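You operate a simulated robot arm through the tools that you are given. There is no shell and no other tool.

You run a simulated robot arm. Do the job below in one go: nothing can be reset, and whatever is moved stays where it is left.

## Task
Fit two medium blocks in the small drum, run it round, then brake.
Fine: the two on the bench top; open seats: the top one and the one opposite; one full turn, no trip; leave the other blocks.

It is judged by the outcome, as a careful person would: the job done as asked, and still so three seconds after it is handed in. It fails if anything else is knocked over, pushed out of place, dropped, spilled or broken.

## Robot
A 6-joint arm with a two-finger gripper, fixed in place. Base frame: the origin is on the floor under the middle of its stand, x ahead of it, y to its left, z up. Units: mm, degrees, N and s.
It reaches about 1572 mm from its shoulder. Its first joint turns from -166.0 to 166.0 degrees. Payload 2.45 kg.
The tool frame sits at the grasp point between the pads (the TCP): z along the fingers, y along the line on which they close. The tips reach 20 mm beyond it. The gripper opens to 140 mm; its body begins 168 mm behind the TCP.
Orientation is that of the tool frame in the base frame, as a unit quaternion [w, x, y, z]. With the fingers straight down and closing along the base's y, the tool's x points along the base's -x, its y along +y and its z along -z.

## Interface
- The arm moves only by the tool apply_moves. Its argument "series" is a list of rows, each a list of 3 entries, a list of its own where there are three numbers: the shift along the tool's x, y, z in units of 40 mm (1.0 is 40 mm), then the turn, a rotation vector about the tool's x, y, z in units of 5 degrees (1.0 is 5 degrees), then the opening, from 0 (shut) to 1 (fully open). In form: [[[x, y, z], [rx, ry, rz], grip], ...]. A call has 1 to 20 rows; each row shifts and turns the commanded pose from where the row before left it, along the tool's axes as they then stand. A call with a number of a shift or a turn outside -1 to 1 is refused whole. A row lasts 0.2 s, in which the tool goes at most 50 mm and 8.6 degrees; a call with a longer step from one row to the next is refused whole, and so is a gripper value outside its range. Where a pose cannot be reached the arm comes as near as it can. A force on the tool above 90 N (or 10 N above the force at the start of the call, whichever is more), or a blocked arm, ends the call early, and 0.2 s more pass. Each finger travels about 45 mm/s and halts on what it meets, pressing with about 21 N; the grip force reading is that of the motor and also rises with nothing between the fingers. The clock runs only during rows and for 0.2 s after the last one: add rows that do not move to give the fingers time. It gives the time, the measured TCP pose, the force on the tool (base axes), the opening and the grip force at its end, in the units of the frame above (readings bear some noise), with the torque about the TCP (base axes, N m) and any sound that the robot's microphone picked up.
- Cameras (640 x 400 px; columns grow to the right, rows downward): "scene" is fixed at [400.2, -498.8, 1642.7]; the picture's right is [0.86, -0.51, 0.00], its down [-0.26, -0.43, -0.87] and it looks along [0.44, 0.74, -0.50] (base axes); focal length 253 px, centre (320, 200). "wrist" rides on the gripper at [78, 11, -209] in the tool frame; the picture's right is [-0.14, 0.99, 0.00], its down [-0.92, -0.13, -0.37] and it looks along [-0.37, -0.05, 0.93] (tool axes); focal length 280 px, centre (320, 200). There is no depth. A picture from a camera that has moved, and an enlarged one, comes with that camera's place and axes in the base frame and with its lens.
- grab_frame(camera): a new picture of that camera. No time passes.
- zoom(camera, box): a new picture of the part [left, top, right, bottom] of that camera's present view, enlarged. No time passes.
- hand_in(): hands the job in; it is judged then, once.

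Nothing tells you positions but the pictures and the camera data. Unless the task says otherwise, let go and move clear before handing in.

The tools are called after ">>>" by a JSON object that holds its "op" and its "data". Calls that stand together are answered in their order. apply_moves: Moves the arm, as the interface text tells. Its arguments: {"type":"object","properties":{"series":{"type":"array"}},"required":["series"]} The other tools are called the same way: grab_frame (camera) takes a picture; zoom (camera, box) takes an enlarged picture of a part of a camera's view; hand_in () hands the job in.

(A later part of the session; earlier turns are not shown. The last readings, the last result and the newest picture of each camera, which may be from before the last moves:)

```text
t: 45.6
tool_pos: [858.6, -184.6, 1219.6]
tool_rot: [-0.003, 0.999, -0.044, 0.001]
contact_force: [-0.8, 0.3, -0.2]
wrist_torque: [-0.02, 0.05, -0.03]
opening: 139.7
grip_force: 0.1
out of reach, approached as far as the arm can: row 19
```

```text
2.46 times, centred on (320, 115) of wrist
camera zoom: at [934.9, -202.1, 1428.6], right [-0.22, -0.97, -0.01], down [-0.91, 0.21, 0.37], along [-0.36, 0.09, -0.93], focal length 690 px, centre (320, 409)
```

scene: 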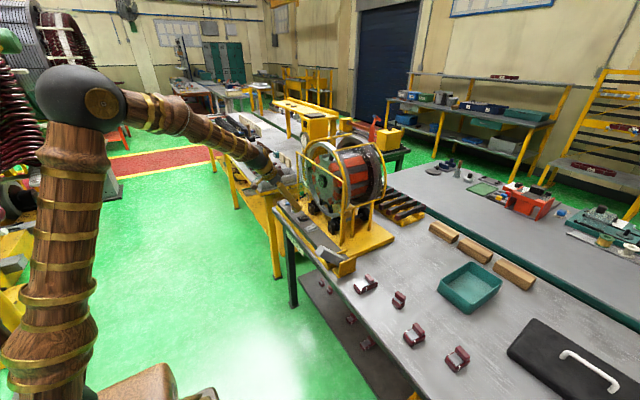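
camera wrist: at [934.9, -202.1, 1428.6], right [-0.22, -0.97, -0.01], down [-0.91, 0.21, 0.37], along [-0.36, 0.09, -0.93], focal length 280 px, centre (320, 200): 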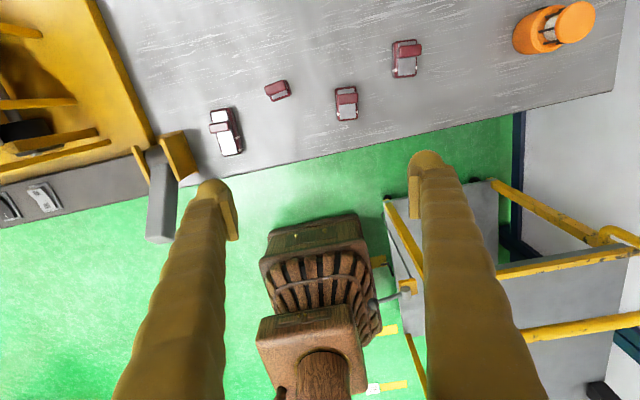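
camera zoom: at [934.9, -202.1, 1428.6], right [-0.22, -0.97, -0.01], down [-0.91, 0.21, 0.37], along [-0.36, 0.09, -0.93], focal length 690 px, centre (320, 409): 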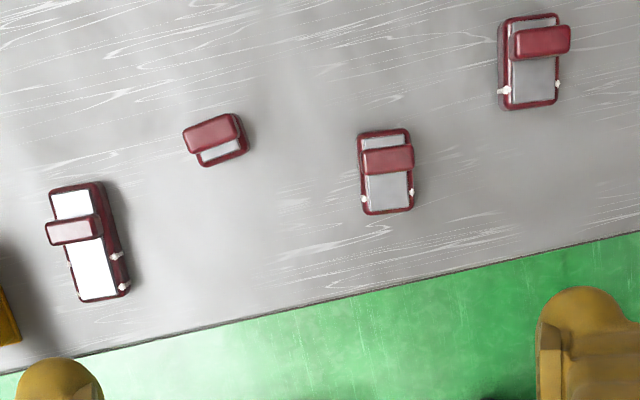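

The block turns out to have a raised bar (handle) across it about 10 mm off-centre; base roughly 58×38 mm. I'll grip that bar across its 38 mm width with the tool tilted the way the drum placement needs. Tilting now.

>>> {"op": "apply_moves", "data": {"series": [[[0, 0, 0], [0, -0.9, 0], 1], [[0, 0, 0], [0, -0.9, 0], 1], [[0, 0, 0], [0, -0.9, 0], 1], [[0, 0, 0], [0, -0.9, 0], 1], [[0, 0, 0], [0, -0.9, 0], 1]]}}

>>> {"op": "grab_frame", "data": {"camera": "wrist"}}

>>> {"op": "grab_frame", "data": {"camera": "scene"}}

```text
t: 46.8
tool_pos: [858.4, -184.6, 1221.3]
tool_rot: [-0.012, 0.98, -0.038, -0.195]
contact_force: [-0.3, -0.8, 0.5]
wrist_torque: [-0.02, -0.09, 0.0]
opening: 140.1
grip_force: 0.1
```

```text
taken
camera wrist: at [1008.5, -207.9, 1383.3], right [-0.2, -0.98, 0.04], down [-0.7, 0.18, 0.69], along [-0.69, 0.11, -0.72], focal length 280 px, centre (320, 200)
```

wrist: 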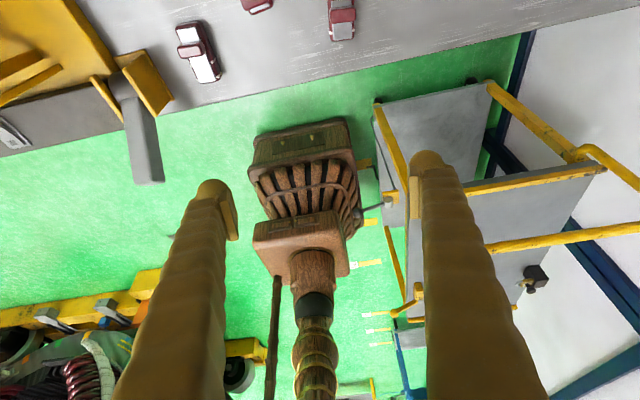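

```text
taken
```

scene: 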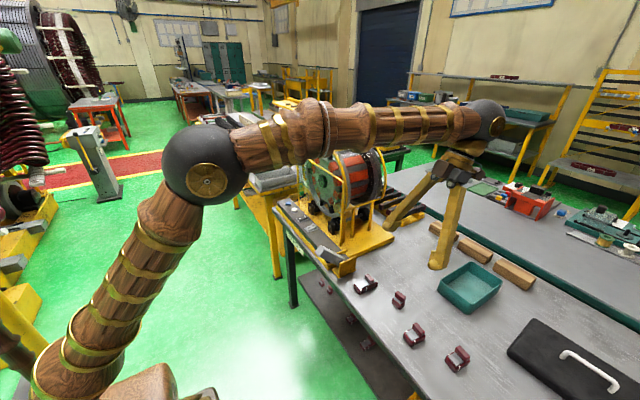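

Now hovering above block 1 with the tool tilted; moving to just over the bar while fine-tuning the yaw.

>>> {"op": "apply_moves", "data": {"series": [[[0.55, 0.243, 0.768], [0, 0, 0], 1], [[0.55, 0.243, 0.768], [0, 0, 0], 1], [[0.55, 0.243, 0.768], [0, 0, 0], 1], [[0.55, 0.243, 0.768], [0.089, 0.002, 0.215], 1], [[0.55, 0.243, 0.768], [0.089, 0.002, 0.215], 1], [[0.55, 0.243, 0.768], [0.089, 0.002, 0.215], 1]]}}

>>> {"op": "grab_frame", "data": {"camera": "wrist"}}

>>> {"op": "zoom", "data": {"camera": "scene", "box": [350, 200, 490, 380]}}

```text
t: 48.2
tool_pos: [903.9, -252.9, 999.6]
tool_rot: [-0.021, 0.979, -0.063, -0.192]
contact_force: [-0.2, -0.7, 0.7]
wrist_torque: [-0.01, -0.04, 0.02]
opening: 139.9
grip_force: 0.1
out of reach, approached as far as the arm can: row 6
```

```text
taken
camera wrist: at [1051.6, -286.0, 1163.3], right [-0.26, -0.97, 0.04], down [-0.69, 0.21, 0.69], along [-0.68, 0.15, -0.72], focal length 280 px, centre (320, 200)
```

wrist: 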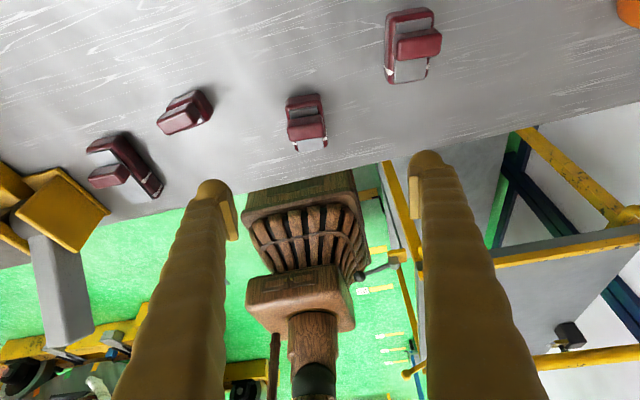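

```text
2.22 times, centred on (420, 290) of scene
camera zoom: at [400.2, -498.8, 1642.7], right [0.86, -0.51, 0.0], down [-0.26, -0.43, -0.87], along [0.44, 0.74, -0.5], focal length 563 px, centre (98, 0)
```

zoom: 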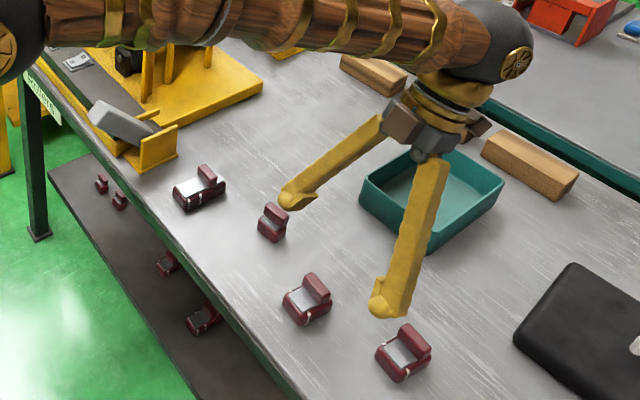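

Yaw now matches the block. Zooming to compute the bar's position relative to the fingers before descending.

>>> {"op": "zoom", "data": {"camera": "wrist", "box": [270, 80, 350, 160]}}

>>> {"op": "zoom", "data": {"camera": "wrist", "box": [180, 140, 460, 260]}}

>>> {"op": "zoom", "data": {"camera": "scene", "box": [400, 240, 480, 340]}}

```text
5.00 times, centred on (310, 120) of wrist
camera zoom: at [1051.6, -286.0, 1163.3], right [-0.26, -0.97, 0.04], down [-0.69, 0.21, 0.69], along [-0.68, 0.15, -0.72], focal length 1402 px, centre (370, 600)
```

zoom: 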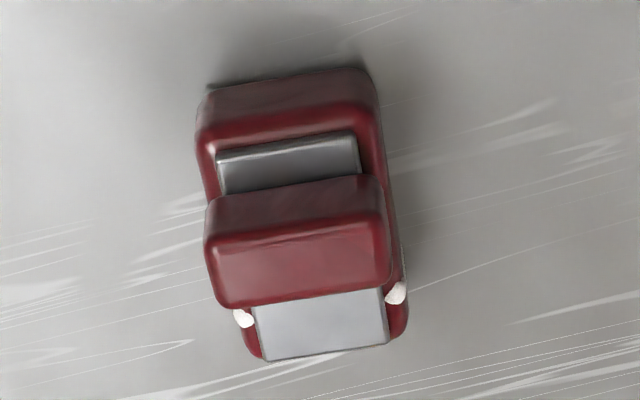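

```text
2.29 times, centred on (320, 200) of wrist
camera zoom: at [1051.6, -286.0, 1163.3], right [-0.26, -0.97, 0.04], down [-0.69, 0.21, 0.69], along [-0.68, 0.15, -0.72], focal length 641 px, centre (320, 200)
```

zoom: 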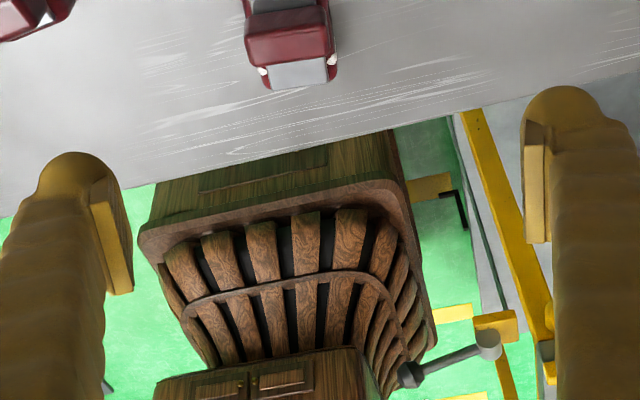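

```text
4.00 times, centred on (440, 290) of scene
camera zoom: at [400.2, -498.8, 1642.7], right [0.86, -0.51, 0.0], down [-0.26, -0.43, -0.87], along [0.44, 0.74, -0.5], focal length 1013 px, centre (-160, -160)
```

zoom: 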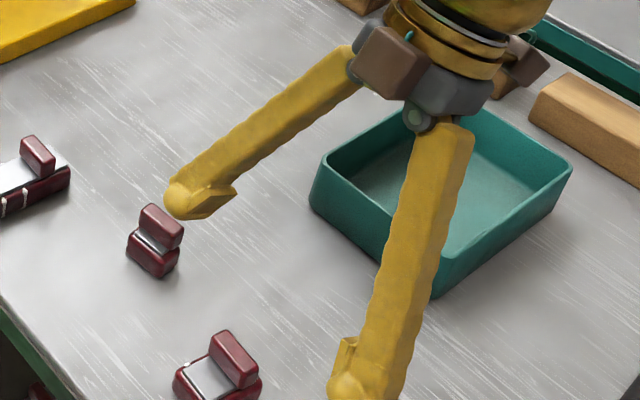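

Bar centre is near (908,-243,914). I'll narrow the opening to about 80 mm so the fingers stay well clear of the neighbouring blocks, and descend partway.

>>> {"op": "apply_moves", "data": {"series": [[[0, 0, 0], [0, 0, 0], 0.57], [[0, 0, 0], [0, 0, 0], 0.57], [[0, 0, 0], [0, 0, 0], 0.57], [[0.34, -0.11, 0.735], [0, 0, 0], 0.57], [[0.34, -0.11, 0.735], [0, 0, 0], 0.57]]}}

>>> {"op": "grab_frame", "data": {"camera": "wrist"}}

>>> {"op": "zoom", "data": {"camera": "scene", "box": [380, 270, 480, 380]}}

```text
t: 49.4
tool_pos: [903.2, -259.6, 935.4]
tool_rot: [-0.02, 0.979, -0.065, -0.193]
contact_force: [-0.1, -0.6, -0.2]
wrist_torque: [0.01, -0.03, 0.02]
opening: 79.9
grip_force: 0.1
out of reach, approached as far as the arm can: row 4, 5
```

```text
taken
camera wrist: at [1051.8, -292.2, 1099.0], right [-0.26, -0.96, 0.04], down [-0.69, 0.21, 0.69], along [-0.68, 0.15, -0.72], focal length 280 px, centre (320, 200)
```

wrist: 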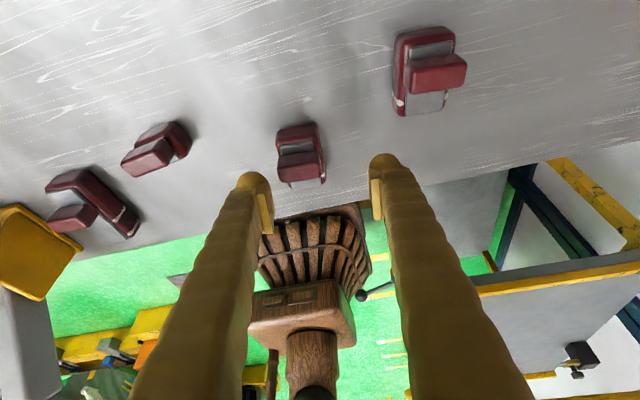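

```text
3.64 times, centred on (430, 325) of scene
camera zoom: at [400.2, -498.8, 1642.7], right [0.86, -0.51, 0.0], down [-0.26, -0.43, -0.87], along [0.44, 0.74, -0.5], focal length 921 px, centre (-80, -254)
```

zoom: 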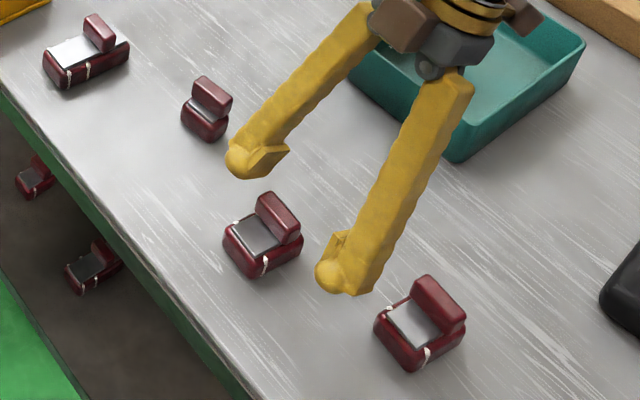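

The wrist stop limits the yaw here, so I'll ease it back ~2.5° (the pads will square up on the block) and shift over the bar.

>>> {"op": "apply_moves", "data": {"series": [[[0, 0, 0], [-0.19, -0.008, -0.462], 0.57], [[0.064, -0.415, -0.019], [0, 0, 0], 0.57], [[0, 0, 0], [0, 0, 0], 0.57]]}}

>>> {"op": "zoom", "data": {"camera": "wrist", "box": [230, 90, 430, 230]}}

>>> {"op": "zoom", "data": {"camera": "scene", "box": [380, 270, 480, 380]}}

```text
t: 50.2
tool_pos: [909.9, -243.1, 935.5]
tool_rot: [-0.013, 0.979, -0.051, -0.195]
contact_force: [0.1, -0.1, 0.0]
wrist_torque: [-0.01, 0.01, -0.01]
opening: 79.7
grip_force: 0.1
```

```text
2.86 times, centred on (330, 160) of wrist
camera zoom: at [1058.1, -269.3, 1098.3], right [-0.23, -0.97, 0.05], down [-0.69, 0.2, 0.69], along [-0.68, 0.13, -0.72], focal length 801 px, centre (291, 314)
```

zoom: 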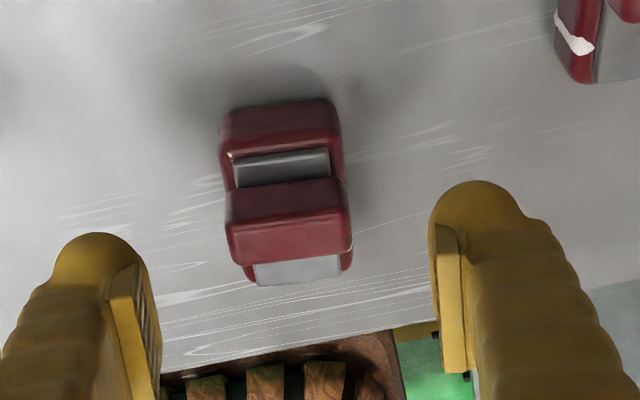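

```text
3.64 times, centred on (430, 325) of scene
camera zoom: at [400.2, -498.8, 1642.7], right [0.86, -0.51, 0.0], down [-0.26, -0.43, -0.87], along [0.44, 0.74, -0.5], focal length 921 px, centre (-80, -254)
```

zoom: 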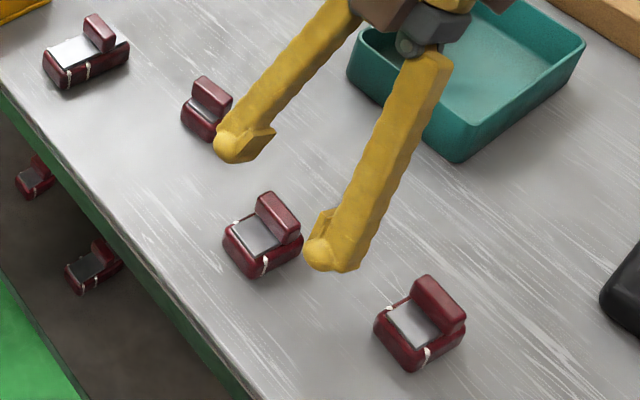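

Tool is centred over the bar. Descending to grip height and closing on the bar.

>>> {"op": "apply_moves", "data": {"series": [[[0.153, 0.001, 0.335], [0, 0, 0], 0.57], [[0.153, 0.001, 0.335], [0, 0, 0], 0.57], [[0, 0, 0], [0, 0, 0], 0.57]]}}

>>> {"op": "zoom", "data": {"camera": "wrist", "box": [230, 90, 430, 230]}}

>>> {"op": "zoom", "data": {"camera": "scene", "box": [390, 290, 460, 360]}}

```text
t: 51.0
tool_pos: [910.5, -243.4, 905.8]
tool_rot: [-0.013, 0.979, -0.05, -0.196]
contact_force: [0.0, 0.6, 0.8]
wrist_torque: [-0.01, 0.01, -0.02]
opening: 79.8
grip_force: 0.0
```

```text
2.86 times, centred on (330, 160) of wrist
camera zoom: at [1059.2, -269.7, 1068.7], right [-0.23, -0.97, 0.05], down [-0.69, 0.2, 0.69], along [-0.68, 0.13, -0.72], focal length 801 px, centre (291, 314)
```

zoom: 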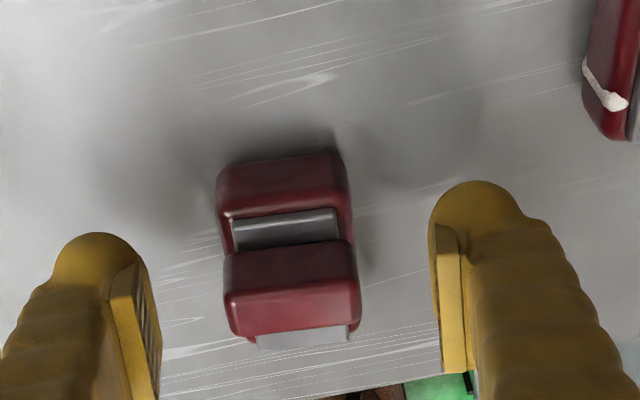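

```text
5.71 times, centred on (425, 325) of scene
camera zoom: at [400.2, -498.8, 1642.7], right [0.86, -0.51, 0.0], down [-0.26, -0.43, -0.87], along [0.44, 0.74, -0.5], focal length 1447 px, centre (-280, -514)
```

zoom: 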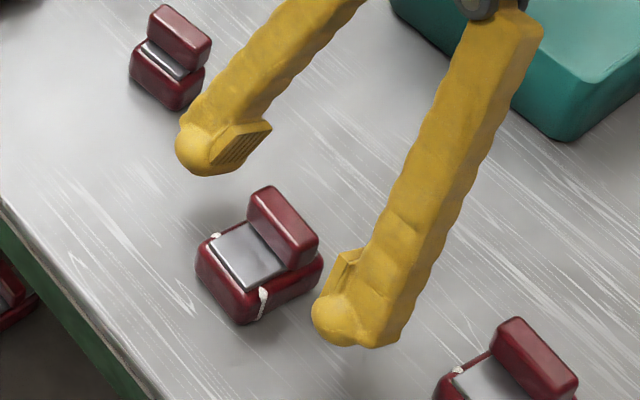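

Position looks right; closing the fingers on the bar.

>>> {"op": "apply_moves", "data": {"series": [[[0, 0, 0], [0, 0, 0], 0.2], [[0, 0, 0], [0, 0, 0], 0.2], [[0, 0, 0], [0, 0, 0], 0.2], [[0, 0, 0], [0, 0, 0], 0.2], [[0, 0, 0], [0, 0, 0], 0.2]]}}

>>> {"op": "zoom", "data": {"camera": "wrist", "box": [230, 90, 430, 230]}}

>>> {"op": "zoom", "data": {"camera": "scene", "box": [390, 290, 460, 360]}}

```text
t: 52.2
tool_pos: [910.0, -243.5, 906.2]
tool_rot: [-0.013, 0.98, -0.051, -0.194]
contact_force: [0.6, -2.4, 0.2]
wrist_torque: [-0.04, -0.01, -0.01]
opening: 38.0
grip_force: 21.1
```

```text
2.86 times, centred on (330, 160) of wrist
camera zoom: at [1059.2, -269.8, 1069.0], right [-0.23, -0.97, 0.05], down [-0.69, 0.2, 0.69], along [-0.68, 0.13, -0.72], focal length 801 px, centre (291, 314)
```

zoom: 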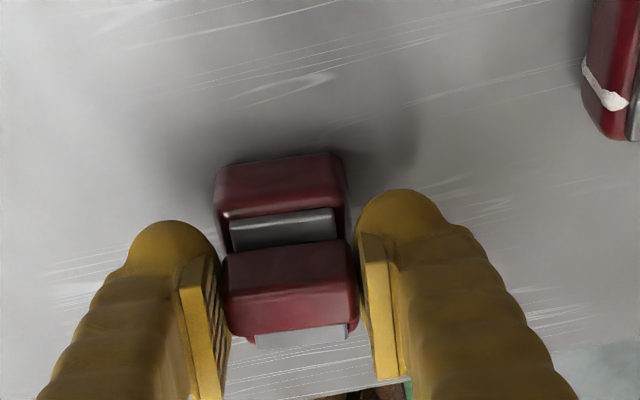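

```text
5.71 times, centred on (425, 325) of scene
camera zoom: at [400.2, -498.8, 1642.7], right [0.86, -0.51, 0.0], down [-0.26, -0.43, -0.87], along [0.44, 0.74, -0.5], focal length 1447 px, centre (-280, -514)
```

zoom: 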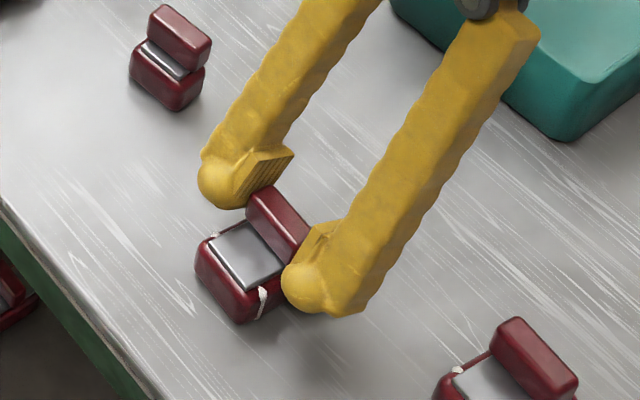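

Gripped at 38.0 mm. Lifting gently and checking the block hangs level.

>>> {"op": "apply_moves", "data": {"series": [[[-0.048, 0, -0.115], [0, 0, 0], 0.1], [[-0.096, 0, -0.23], [0, 0, 0], 0.1], [[-0.192, 0, -0.46], [0, 0, 0], 0.1], [[-0.192, 0, -0.46], [0, 0, 0], 0.1], [[-0.192, 0, -0.46], [0, 0, 0], 0.1]]}}

>>> {"op": "zoom", "data": {"camera": "scene", "box": [380, 250, 460, 350]}}

>>> {"op": "zoom", "data": {"camera": "wrist", "box": [230, 90, 430, 230]}}

```text
t: 53.4
tool_pos: [910.2, -242.4, 980.8]
tool_rot: [-0.012, 0.98, -0.05, -0.194]
contact_force: [0.9, 0.7, -6.2]
wrist_torque: [-0.01, -0.05, 0.0]
opening: 38.3
grip_force: 21.3
```

```text
4.00 times, centred on (420, 300) of scene
camera zoom: at [400.2, -498.8, 1642.7], right [0.86, -0.51, 0.0], down [-0.26, -0.43, -0.87], along [0.44, 0.74, -0.5], focal length 1013 px, centre (-80, -200)
```

zoom: 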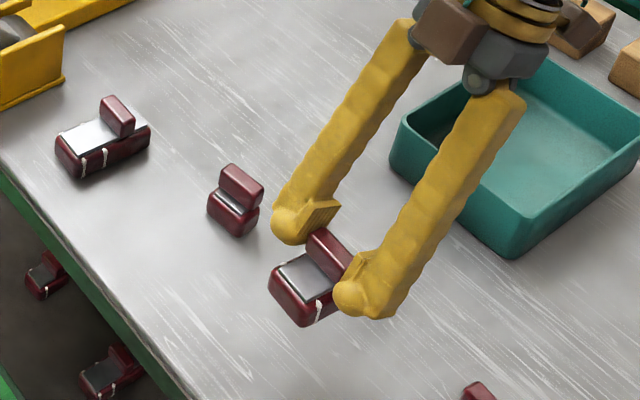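

```text
2.86 times, centred on (330, 160) of wrist
camera zoom: at [1059.5, -269.4, 1143.6], right [-0.23, -0.97, 0.05], down [-0.69, 0.2, 0.69], along [-0.68, 0.13, -0.72], focal length 801 px, centre (291, 314)
```

zoom: 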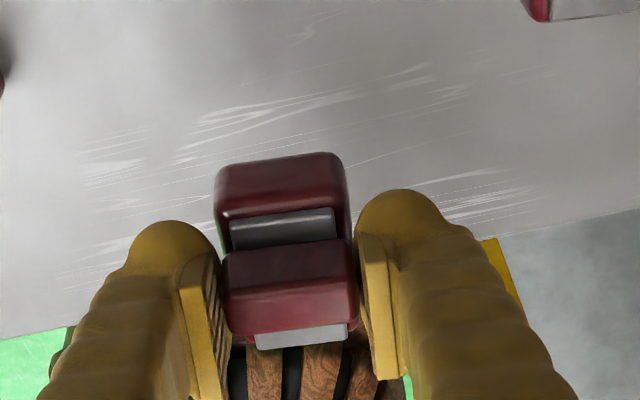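

Block 1 is held firmly (about 0.6 kg). Raising it clear and starting to swing the tool around to face the drum.

>>> {"op": "apply_moves", "data": {"series": [[[-0.505, -0.115, -0.7], [0, 0, 0], 0.1], [[-0.505, -0.115, -0.7], [0, 0, 0], 0.1], [[-0.505, -0.115, -0.7], [0, 0, 0], 0.1], [[-0.505, -0.115, -0.7], [0, 0, 0], 0.1], [[-0.505, -0.115, -0.7], [0, 0, 0], 0.1], [[-0.505, -0.115, -0.7], [0, 0, 0], 0.1], [[-0.505, -0.115, -0.7], [0, 0, 0], 0.1], [[-0.505, -0.115, -0.7], [0, 0, 0], 0.1], [[0, 0, 0], [-0.381, -0.004, -0.924], 0.1], [[0, 0, 0], [-0.381, -0.004, -0.924], 0.1], [[0, 0, 0], [-0.381, -0.004, -0.924], 0.1], [[0, 0, 0], [-0.381, -0.004, -0.924], 0.1], [[0, 0, 0], [-0.381, -0.004, -0.924], 0.1], [[0, 0, 0], [-0.381, -0.004, -0.924], 0.1], [[0, 0, 0], [-0.381, -0.004, -0.924], 0.1], [[0, 0, 0], [-0.381, -0.004, -0.924], 0.1], [[0, 0, 0], [-0.381, -0.004, -0.924], 0.1], [[0, 0, 0], [-0.381, -0.004, -0.924], 0.1], [[0, 0, 0], [-0.381, -0.004, -0.924], 0.1], [[0, 0, 0], [-0.381, -0.004, -0.924], 0.1]]}}

>>> {"op": "apply_moves", "data": {"series": [[[0, 0, 0], [-0.381, -0.004, -0.924], 0.1], [[0, 0, 0], [-0.381, -0.004, -0.924], 0.1], [[0, 0, 0], [-0.381, -0.004, -0.924], 0.1], [[0, 0, 0], [-0.381, -0.004, -0.924], 0.1], [[0, 0, 0], [-0.381, -0.004, -0.924], 0.1], [[0, 0, 0], [-0.381, -0.004, -0.924], 0.1], [[0, 0, 0], [-0.381, -0.004, -0.924], 0.1], [[0, 0, 0], [-0.381, -0.004, -0.924], 0.1], [[0, 0, 0], [-0.381, -0.004, -0.924], 0.1], [[0, 0, 0], [-0.381, -0.004, -0.924], 0.1], [[0, 0, 0], [-0.381, -0.004, -0.924], 0.1], [[0, 0, 0], [-0.381, -0.004, -0.924], 0.1], [[0, 0, 0], [-0.381, -0.004, -0.924], 0.1], [[0, 0, 0], [-0.381, -0.004, -0.924], 0.1], [[0, 0, 0], [-0.381, -0.004, -0.924], 0.1], [[0, 0, 0], [-0.381, -0.004, -0.924], 0.1], [[0, 0, 0], [-0.381, -0.004, -0.924], 0.1], [[0, 0, 0], [-0.381, -0.004, -0.924], 0.1], [[0, 0, 0], [-0.381, -0.004, -0.924], 0.1], [[0, 0, 0], [-0.381, -0.004, -0.924], 0.1]]}}

>>> {"op": "grab_frame", "data": {"camera": "scene"}}

```text
t: 57.6
tool_pos: [850.2, -201.1, 1249.0]
tool_rot: [0.087, 0.873, 0.446, -0.174]
contact_force: [0.0, -0.2, -5.4]
wrist_torque: [0.06, -0.01, 0.01]
opening: 37.7
grip_force: 20.9
```

```text
t: 61.8
tool_pos: [849.8, -201.3, 1249.4]
tool_rot: [0.189, 0.219, 0.956, -0.045]
contact_force: [0.4, 0.7, -5.2]
wrist_torque: [0.03, 0.05, -0.04]
opening: 37.3
grip_force: 21.0
```

```text
taken
```

scene: 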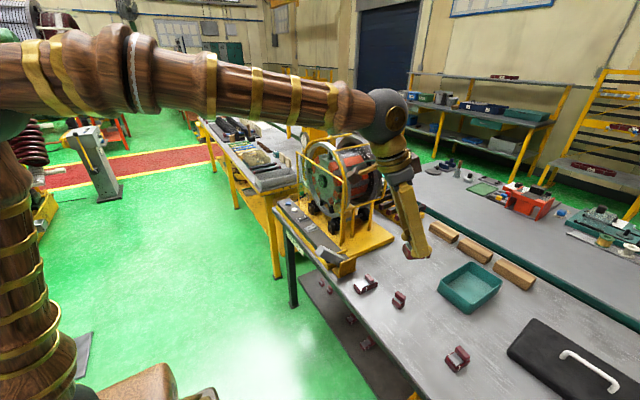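

Nearly around. Finishing the turn and carrying the block to in front of the drum at safe height.

>>> {"op": "apply_moves", "data": {"series": [[[0, 0, 0], [-0.381, -0.004, -0.924], 0.1], [[0, 0, 0], [-0.381, -0.004, -0.924], 0.1], [[0, 0, 0], [-0.381, -0.004, -0.924], 0.1], [[0, 0, 0], [-0.381, -0.004, -0.924], 0.1], [[0, 0, 0], [-0.381, -0.004, -0.924], 0.1], [[0, 0, 0], [-0.061, 0, -0.148], 0.1], [[-0.09, 0.9, -0.22], [0, 0, 0], 0.1], [[-0.09, 0.9, -0.22], [0, 0, 0], 0.1], [[-0.09, 0.9, -0.22], [0, 0, 0], 0.1], [[-0.09, 0.9, -0.22], [0, 0, 0], 0.1], [[-0.09, 0.9, -0.22], [0, 0, 0], 0.1], [[-0.09, 0.9, -0.22], [0, 0, 0], 0.1], [[-0.09, 0.9, -0.22], [0, 0, 0], 0.1], [[-0.09, 0.9, -0.22], [0, 0, 0], 0.1], [[-0.09, 0.9, -0.22], [0, 0, 0], 0.1], [[-0.09, 0.9, -0.22], [0, 0, 0], 0.1], [[-0.09, 0.9, -0.22], [0, 0, 0], 0.1], [[-0.09, 0.9, -0.22], [0, 0, 0], 0.1], [[-0.09, 0.9, -0.22], [0, 0, 0], 0.1]]}}

>>> {"op": "grab_frame", "data": {"camera": "wrist"}}

>>> {"op": "grab_frame", "data": {"camera": "scene"}}

```text
t: 65.8
tool_pos: [851.3, 267.1, 1372.3]
tool_rot: [0.196, 0.001, 0.981, -0.003]
contact_force: [-0.7, 0.7, -4.4]
wrist_torque: [0.0, 0.03, -0.01]
opening: 37.7
grip_force: 20.8
```

```text
taken
camera wrist: at [697.5, 280.4, 1535.7], right [0.13, 0.99, 0.05], down [0.71, -0.13, 0.69], along [0.69, -0.06, -0.72], focal length 280 px, centre (320, 200)
```

wrist: 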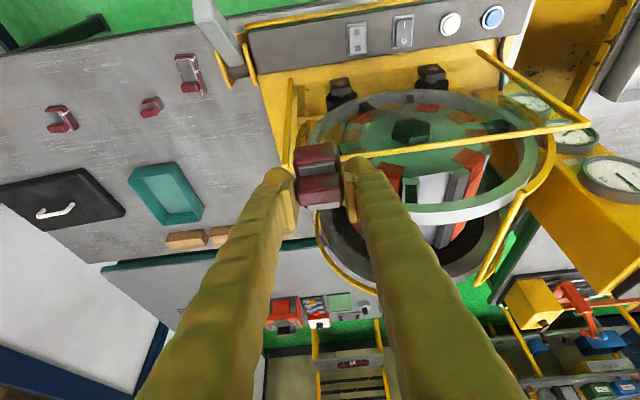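

```text
taken
```

scene: 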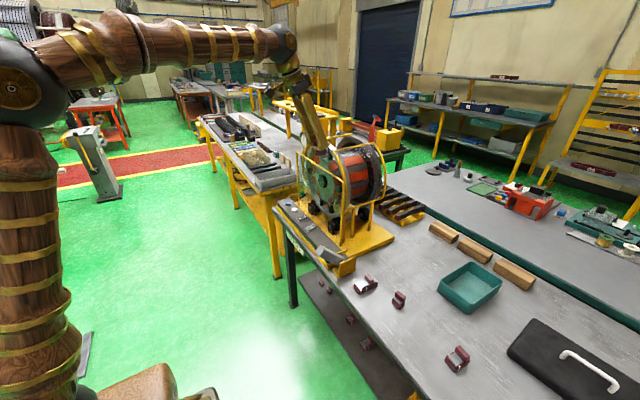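

The block rides level between the fingers. Shifting to the seat's centreline and beginning to move forward over the front ring with clearance.

>>> {"op": "apply_moves", "data": {"series": [[[0.024, 0.993, 0.058], [0, 0, 0], 0.1], [[0.024, 0.993, 0.058], [0, 0, 0], 0.1], [[0.024, 0.993, 0.058], [0, 0, 0], 0.1], [[0.024, 0.993, 0.058], [0, 0, 0], 0.1], [[-0.924, 0, 0.384], [0, 0, 0], 0.1], [[-0.924, 0, 0.384], [0, 0, 0], 0.1], [[0, 0, 0], [0, 0, 0], 0.1]]}}

>>> {"op": "grab_frame", "data": {"camera": "wrist"}}

>>> {"op": "zoom", "data": {"camera": "scene", "box": [270, 80, 410, 220]}}

```text
t: 67.4
tool_pos: [931.8, 424.3, 1362.3]
tool_rot: [0.194, 0.002, 0.981, -0.003]
contact_force: [-0.5, -0.6, -6.0]
wrist_torque: [0.01, 0.08, -0.01]
opening: 37.5
grip_force: 21.4
```

```text
taken
camera wrist: at [779.0, 438.0, 1524.7], right [0.13, 0.99, 0.05], down [0.71, -0.13, 0.69], along [0.69, -0.06, -0.72], focal length 280 px, centre (320, 200)
```

wrist: 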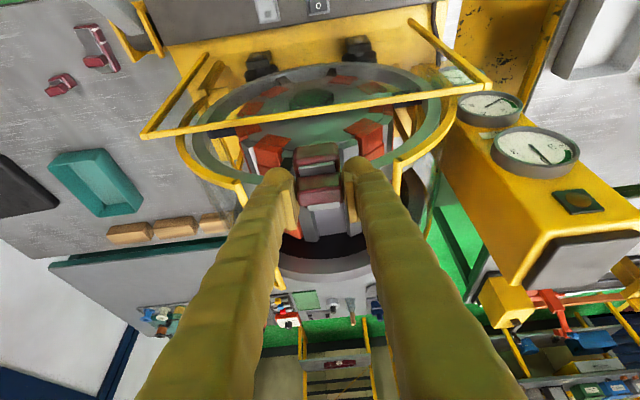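

```text
2.86 times, centred on (340, 150) of scene
camera zoom: at [400.2, -498.8, 1642.7], right [0.86, -0.51, 0.0], down [-0.26, -0.43, -0.87], along [0.44, 0.74, -0.5], focal length 724 px, centre (263, 343)
```

zoom: 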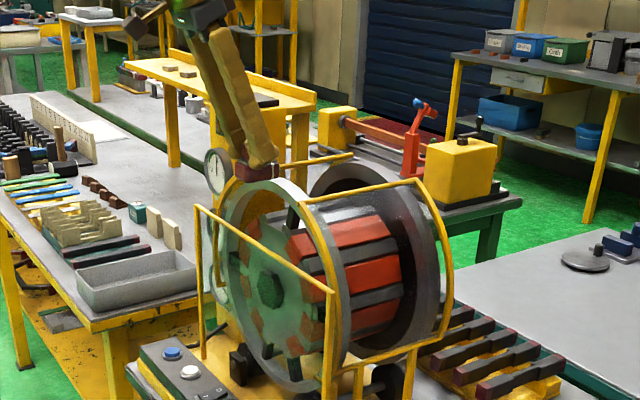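

Clear above the ring so far. Continuing forward to over the seat.

>>> {"op": "apply_moves", "data": {"series": [[[-0.924, 0.02, 0.384], [0, 0, 0], 0.1], [[-0.924, 0.02, 0.384], [0, 0, 0], 0.1], [[-0.924, 0.01, 0.384], [0, 0, 0], 0.1], [[0, 0, 0], [0, 0, 0], 0.1]]}}

>>> {"op": "grab_frame", "data": {"camera": "wrist"}}

>>> {"op": "zoom", "data": {"camera": "scene", "box": [290, 90, 390, 190]}}

```text
t: 68.4
tool_pos: [1053.7, 427.2, 1361.1]
tool_rot: [0.194, 0.0, 0.981, -0.002]
contact_force: [-0.4, -0.3, -5.6]
wrist_torque: [-0.02, 0.07, 0.02]
opening: 37.2
grip_force: 20.7
```

```text
taken
camera wrist: at [899.5, 439.9, 1524.6], right [0.13, 0.99, 0.05], down [0.71, -0.13, 0.69], along [0.69, -0.06, -0.72], focal length 280 px, centre (320, 200)
```

wrist: 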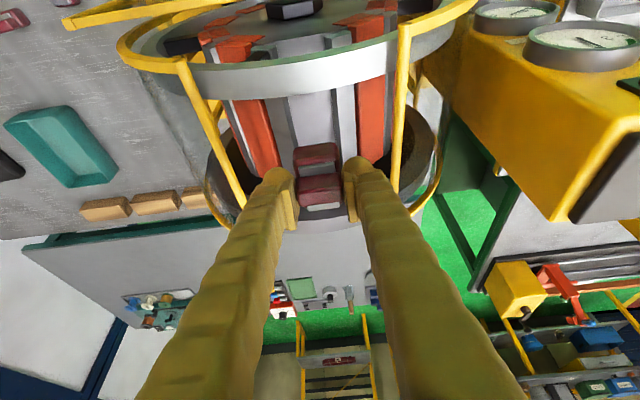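

```text
4.00 times, centred on (340, 140) of scene
camera zoom: at [400.2, -498.8, 1642.7], right [0.86, -0.51, 0.0], down [-0.26, -0.43, -0.87], along [0.44, 0.74, -0.5], focal length 1013 px, centre (240, 440)
```

zoom: 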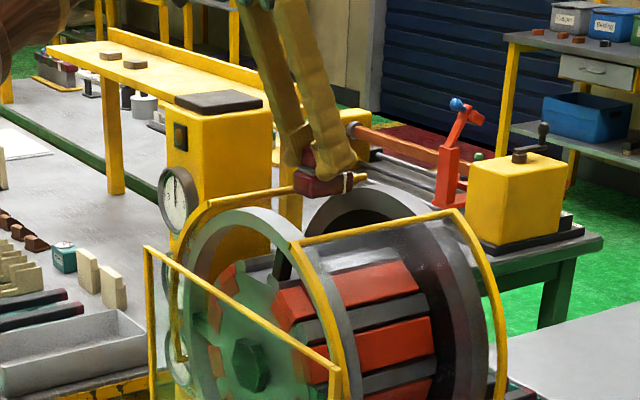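

Right over the opening. Zooming to check alignment of the block with the channel before lowering.

>>> {"op": "zoom", "data": {"camera": "wrist", "box": [250, 70, 400, 220]}}

>>> {"op": "zoom", "data": {"camera": "scene", "box": [320, 110, 370, 160]}}

```text
2.67 times, centred on (325, 145) of wrist
camera zoom: at [899.5, 439.9, 1524.6], right [0.13, 0.99, 0.05], down [0.71, -0.13, 0.69], along [0.69, -0.06, -0.72], focal length 748 px, centre (307, 347)
```

zoom: 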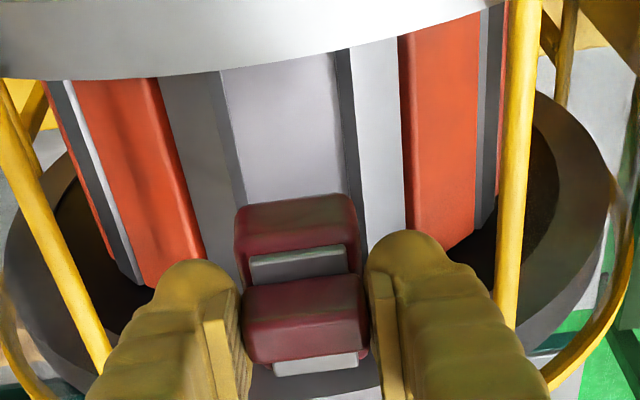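

```text
8.00 times, centred on (345, 135) of scene
camera zoom: at [400.2, -498.8, 1642.7], right [0.86, -0.51, 0.0], down [-0.26, -0.43, -0.87], along [0.44, 0.74, -0.5], focal length 2026 px, centre (120, 720)
```

zoom: 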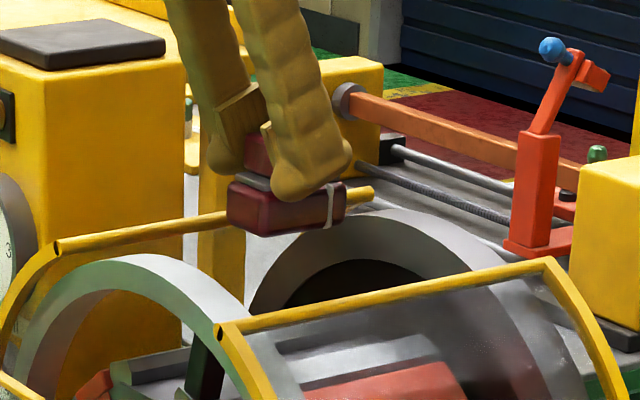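

Lateral alignment is within about a millimetre of the channel centre. Lowering through the cage opening in stages.

>>> {"op": "apply_moves", "data": {"series": [[[0.19, -0.012, 0.462], [0, 0, 0], 0.1], [[0.19, -0.012, 0.462], [0, 0, 0], 0.1], [[0.095, 0, 0.231], [0, 0, 0], 0.1], [[0, 0, 0], [0, 0, 0], 0.1]]}}

>>> {"op": "zoom", "data": {"camera": "wrist", "box": [250, 70, 400, 220]}}

>>> {"op": "zoom", "data": {"camera": "scene", "box": [310, 110, 380, 180]}}

```text
t: 69.4
tool_pos: [1052.4, 426.2, 1310.8]
tool_rot: [0.196, 0.002, 0.981, -0.002]
contact_force: [-0.4, -0.1, -6.0]
wrist_torque: [-0.03, 0.08, 0.03]
opening: 37.6
grip_force: 21.2
```

```text
2.67 times, centred on (325, 145) of wrist
camera zoom: at [899.0, 439.0, 1474.1], right [0.13, 0.99, 0.05], down [0.71, -0.13, 0.69], along [0.69, -0.05, -0.72], focal length 748 px, centre (307, 347)
```

zoom: 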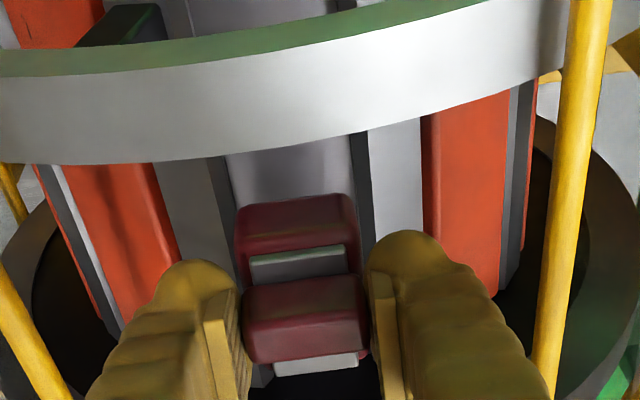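

```text
5.71 times, centred on (345, 145) of scene
camera zoom: at [400.2, -498.8, 1642.7], right [0.86, -0.51, 0.0], down [-0.26, -0.43, -0.87], along [0.44, 0.74, -0.5], focal length 1447 px, centre (177, 514)
```

zoom: 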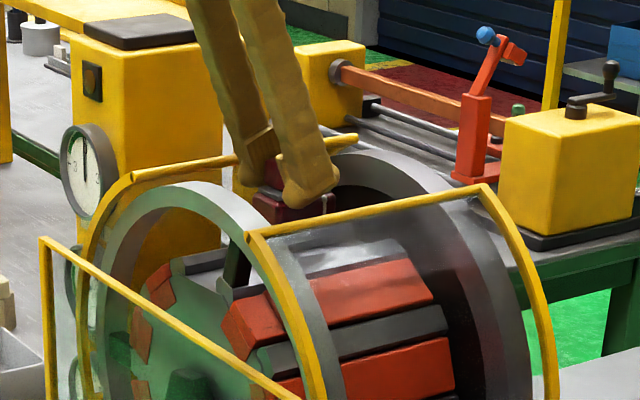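

Entering cleanly. Lowering further, then creeping down to contact.

>>> {"op": "apply_moves", "data": {"series": [[[0.12, 0, 0.289], [0, 0, 0], 0.1], [[0.12, 0, 0.289], [0, 0, 0], 0.1], [[0.0285, 0, 0.0693], [0, 0, 0], 0.1], [[0.0285, 0, 0.0693], [0, 0, 0], 0.1]]}}

>>> {"op": "zoom", "data": {"camera": "wrist", "box": [250, 70, 400, 220]}}

>>> {"op": "zoom", "data": {"camera": "scene", "box": [310, 120, 370, 180]}}

```text
t: 70.4
tool_pos: [1051.6, 425.9, 1279.0]
tool_rot: [0.194, 0.001, 0.981, -0.002]
contact_force: [0.4, -0.4, -5.8]
wrist_torque: [0.0, 0.03, 0.01]
opening: 37.3
grip_force: 21.0
```

```text
2.67 times, centred on (325, 145) of wrist
camera zoom: at [899.1, 439.0, 1442.8], right [0.13, 0.99, 0.05], down [0.71, -0.13, 0.69], along [0.69, -0.06, -0.72], focal length 748 px, centre (307, 347)
```

zoom: 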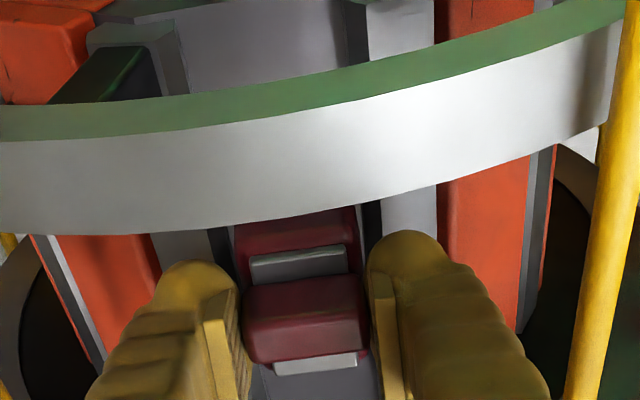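

```text
6.67 times, centred on (340, 150) of scene
camera zoom: at [400.2, -498.8, 1642.7], right [0.86, -0.51, 0.0], down [-0.26, -0.43, -0.87], along [0.44, 0.74, -0.5], focal length 1688 px, centre (187, 533)
```

zoom: 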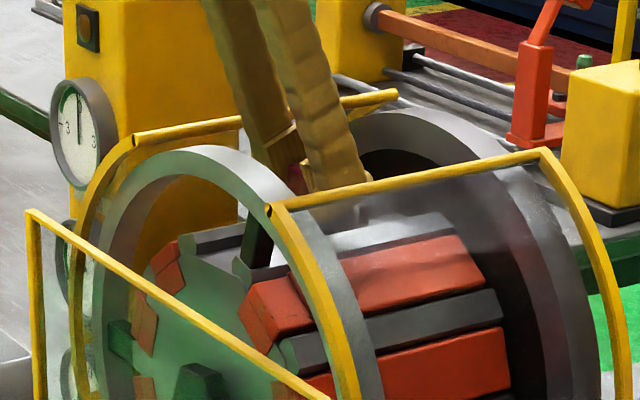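

No contact yet. Continuing down in 2–3 mm steps.

>>> {"op": "apply_moves", "data": {"series": [[[0.0285, 0, 0.0693], [0, 0, 0], 0.1], [[0.019, 0, 0.0462], [0, 0, 0], 0.1]]}}

>>> {"op": "apply_moves", "data": {"series": [[[0.019, 0, 0.0462], [0, 0, 0], 0.1]]}}

```text
t: 71.0
tool_pos: [1051.4, 424.9, 1278.4]
tool_rot: [0.196, 0.001, 0.981, -0.001]
contact_force: [-0.1, 4.2, 29.4]
wrist_torque: [0.28, -0.27, 0.08]
opening: 37.8
grip_force: 21.0
```

```text
t: 71.4
tool_pos: [1052.9, 425.3, 1271.3]
tool_rot: [0.193, 0.001, 0.981, -0.002]
contact_force: [-4.4, 4.1, 19.3]
wrist_torque: [0.03, 0.17, 0.07]
opening: 39.7
grip_force: 21.4
```

Contact was felt, then the tool went down a further 7 mm and the opening changed slightly. Looking before doing anything else.

>>> {"op": "zoom", "data": {"camera": "wrist", "box": [250, 70, 400, 220]}}

>>> {"op": "zoom", "data": {"camera": "scene", "box": [310, 120, 370, 180]}}

>>> {"op": "grab_frame", "data": {"camera": "wrist"}}

```text
2.67 times, centred on (325, 145) of wrist
camera zoom: at [899.2, 438.8, 1434.2], right [0.13, 0.99, 0.05], down [0.71, -0.13, 0.69], along [0.69, -0.06, -0.72], focal length 748 px, centre (307, 347)
```

zoom: 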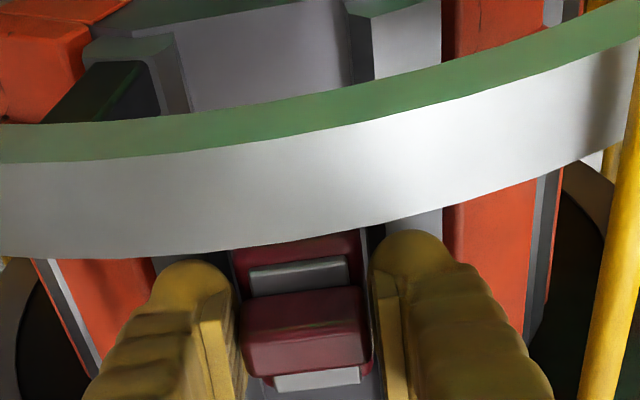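

```text
6.67 times, centred on (340, 150) of scene
camera zoom: at [400.2, -498.8, 1642.7], right [0.86, -0.51, 0.0], down [-0.26, -0.43, -0.87], along [0.44, 0.74, -0.5], focal length 1688 px, centre (187, 533)
```

zoom: 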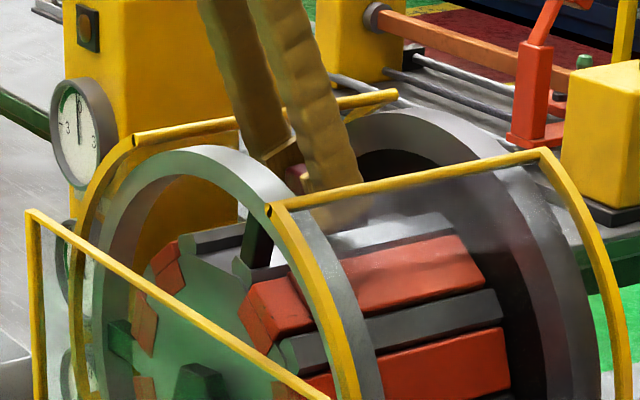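

```text
taken
camera wrist: at [899.2, 438.8, 1434.2], right [0.13, 0.99, 0.05], down [0.71, -0.13, 0.69], along [0.69, -0.06, -0.72], focal length 280 px, centre (320, 200)
```

wrist: 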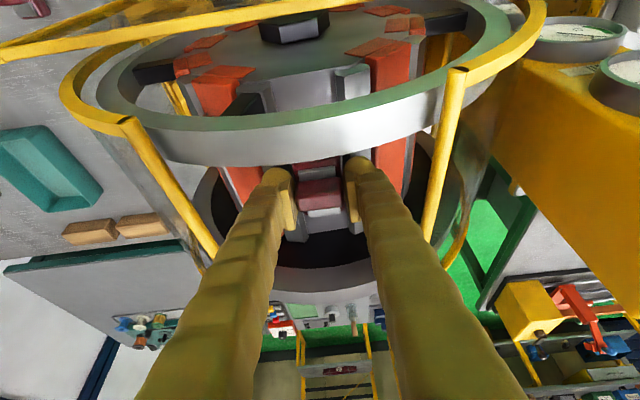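

The block slid up slightly in the grip and settled to the seat's tilt, so it's on the seat floor. Releasing gently.

>>> {"op": "apply_moves", "data": {"series": [[[0, 0, 0], [0, 0, 0], 0.4], [[0, 0, 0], [0, 0, 0], 0.4], [[0, 0, 0], [0, 0, 0], 0.4]]}}

>>> {"op": "zoom", "data": {"camera": "wrist", "box": [250, 70, 400, 220]}}

>>> {"op": "zoom", "data": {"camera": "scene", "box": [310, 120, 370, 180]}}

```text
t: 72.2
tool_pos: [1052.3, 425.8, 1271.6]
tool_rot: [0.195, 0.001, 0.981, -0.001]
contact_force: [-0.1, 1.2, 0.5]
wrist_torque: [0.01, -0.01, -0.01]
opening: 56.0
grip_force: 0.1
```

```text
2.67 times, centred on (325, 145) of wrist
camera zoom: at [899.0, 438.5, 1435.4], right [0.13, 0.99, 0.05], down [0.71, -0.13, 0.69], along [0.69, -0.06, -0.72], focal length 748 px, centre (307, 347)
```

zoom: 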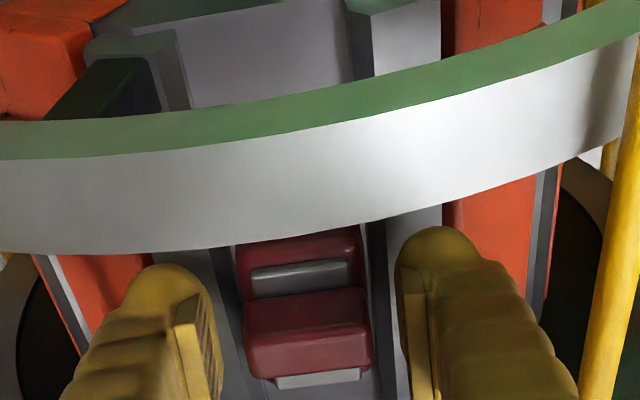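

```text
6.67 times, centred on (340, 150) of scene
camera zoom: at [400.2, -498.8, 1642.7], right [0.86, -0.51, 0.0], down [-0.26, -0.43, -0.87], along [0.44, 0.74, -0.5], focal length 1688 px, centre (187, 533)
```

zoom: 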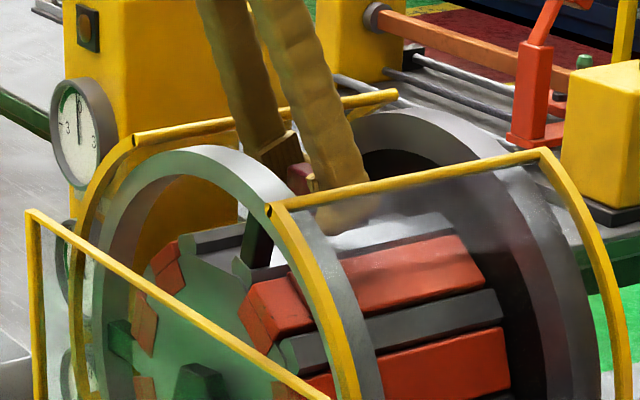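

Released; the block sits between the ribs. Raising straight up and inspecting the fit.

>>> {"op": "apply_moves", "data": {"series": [[[-0.19, 0, -0.462], [0, 0, 0], 0.4], [[-0.286, 0, -0.693], [0, 0, 0], 0.4], [[-0.286, 0, -0.693], [0, 0, 0], 0.4], [[-0.095, 0, -0.231], [0, 0, 0], 0.4], [[0, 0, 0], [0, 0, 0], 0.4]]}}

>>> {"op": "grab_frame", "data": {"camera": "wrist"}}

>>> {"op": "zoom", "data": {"camera": "wrist", "box": [270, 90, 370, 190]}}

>>> {"op": "zoom", "data": {"camera": "scene", "box": [310, 120, 370, 180]}}

```text
t: 73.4
tool_pos: [1051.0, 426.0, 1361.7]
tool_rot: [0.195, 0.002, 0.981, -0.002]
contact_force: [-0.4, 0.3, 0.1]
wrist_torque: [-0.03, 0.03, 0.01]
opening: 56.1
grip_force: 0.1
```

```text
taken
camera wrist: at [899.0, 439.0, 1525.7], right [0.13, 0.99, 0.05], down [0.71, -0.13, 0.69], along [0.69, -0.05, -0.72], focal length 280 px, centre (320, 200)
```

wrist: 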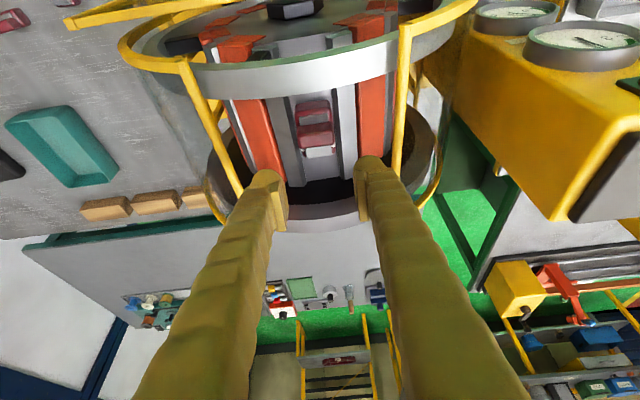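

```text
4.00 times, centred on (320, 140) of wrist
camera zoom: at [899.0, 439.0, 1525.7], right [0.13, 0.99, 0.05], down [0.71, -0.13, 0.69], along [0.69, -0.05, -0.72], focal length 1122 px, centre (320, 440)
```

zoom: 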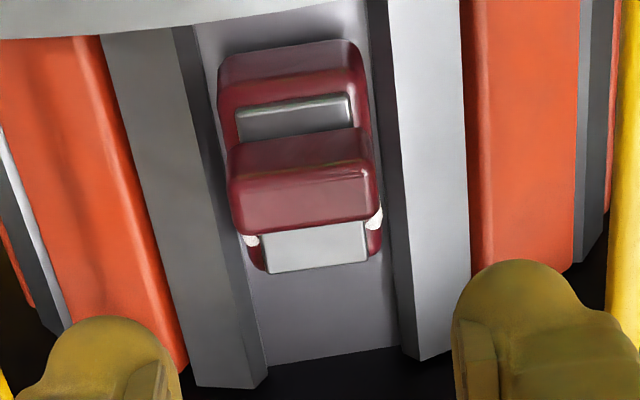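

```text
6.67 times, centred on (340, 150) of scene
camera zoom: at [400.2, -498.8, 1642.7], right [0.86, -0.51, 0.0], down [-0.26, -0.43, -0.87], along [0.44, 0.74, -0.5], focal length 1688 px, centre (187, 533)
```

zoom: 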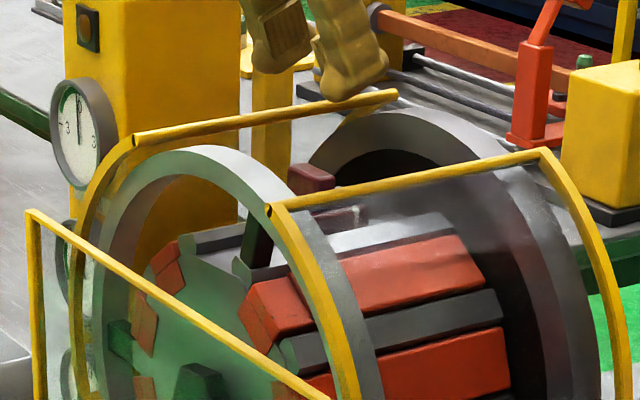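

Block 1 sits squarely in the channel. Checking the gauges for how the machine sees it.

>>> {"op": "zoom", "data": {"camera": "wrist", "box": [460, 0, 640, 110]}}

>>> {"op": "zoom", "data": {"camera": "scene", "box": [290, 115, 330, 195]}}

```text
3.56 times, centred on (550, 55) of wrist
camera zoom: at [899.0, 439.0, 1525.7], right [0.13, 0.99, 0.05], down [0.71, -0.13, 0.69], along [0.69, -0.05, -0.72], focal length 997 px, centre (-498, 716)
```

zoom: 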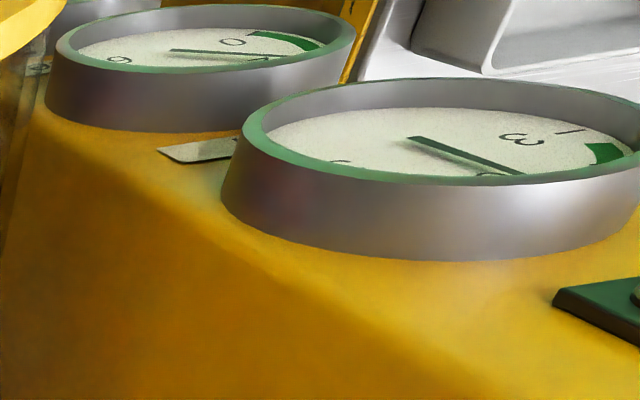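

```text
5.00 times, centred on (310, 155) of scene
camera zoom: at [400.2, -498.8, 1642.7], right [0.86, -0.51, 0.0], down [-0.26, -0.43, -0.87], along [0.44, 0.74, -0.5], focal length 1266 px, centre (370, 425)
```

zoom: 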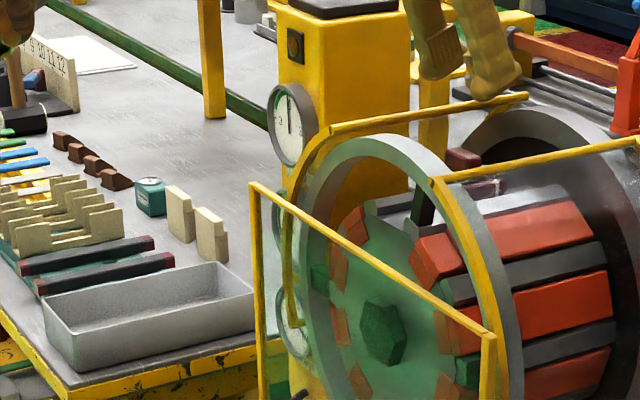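

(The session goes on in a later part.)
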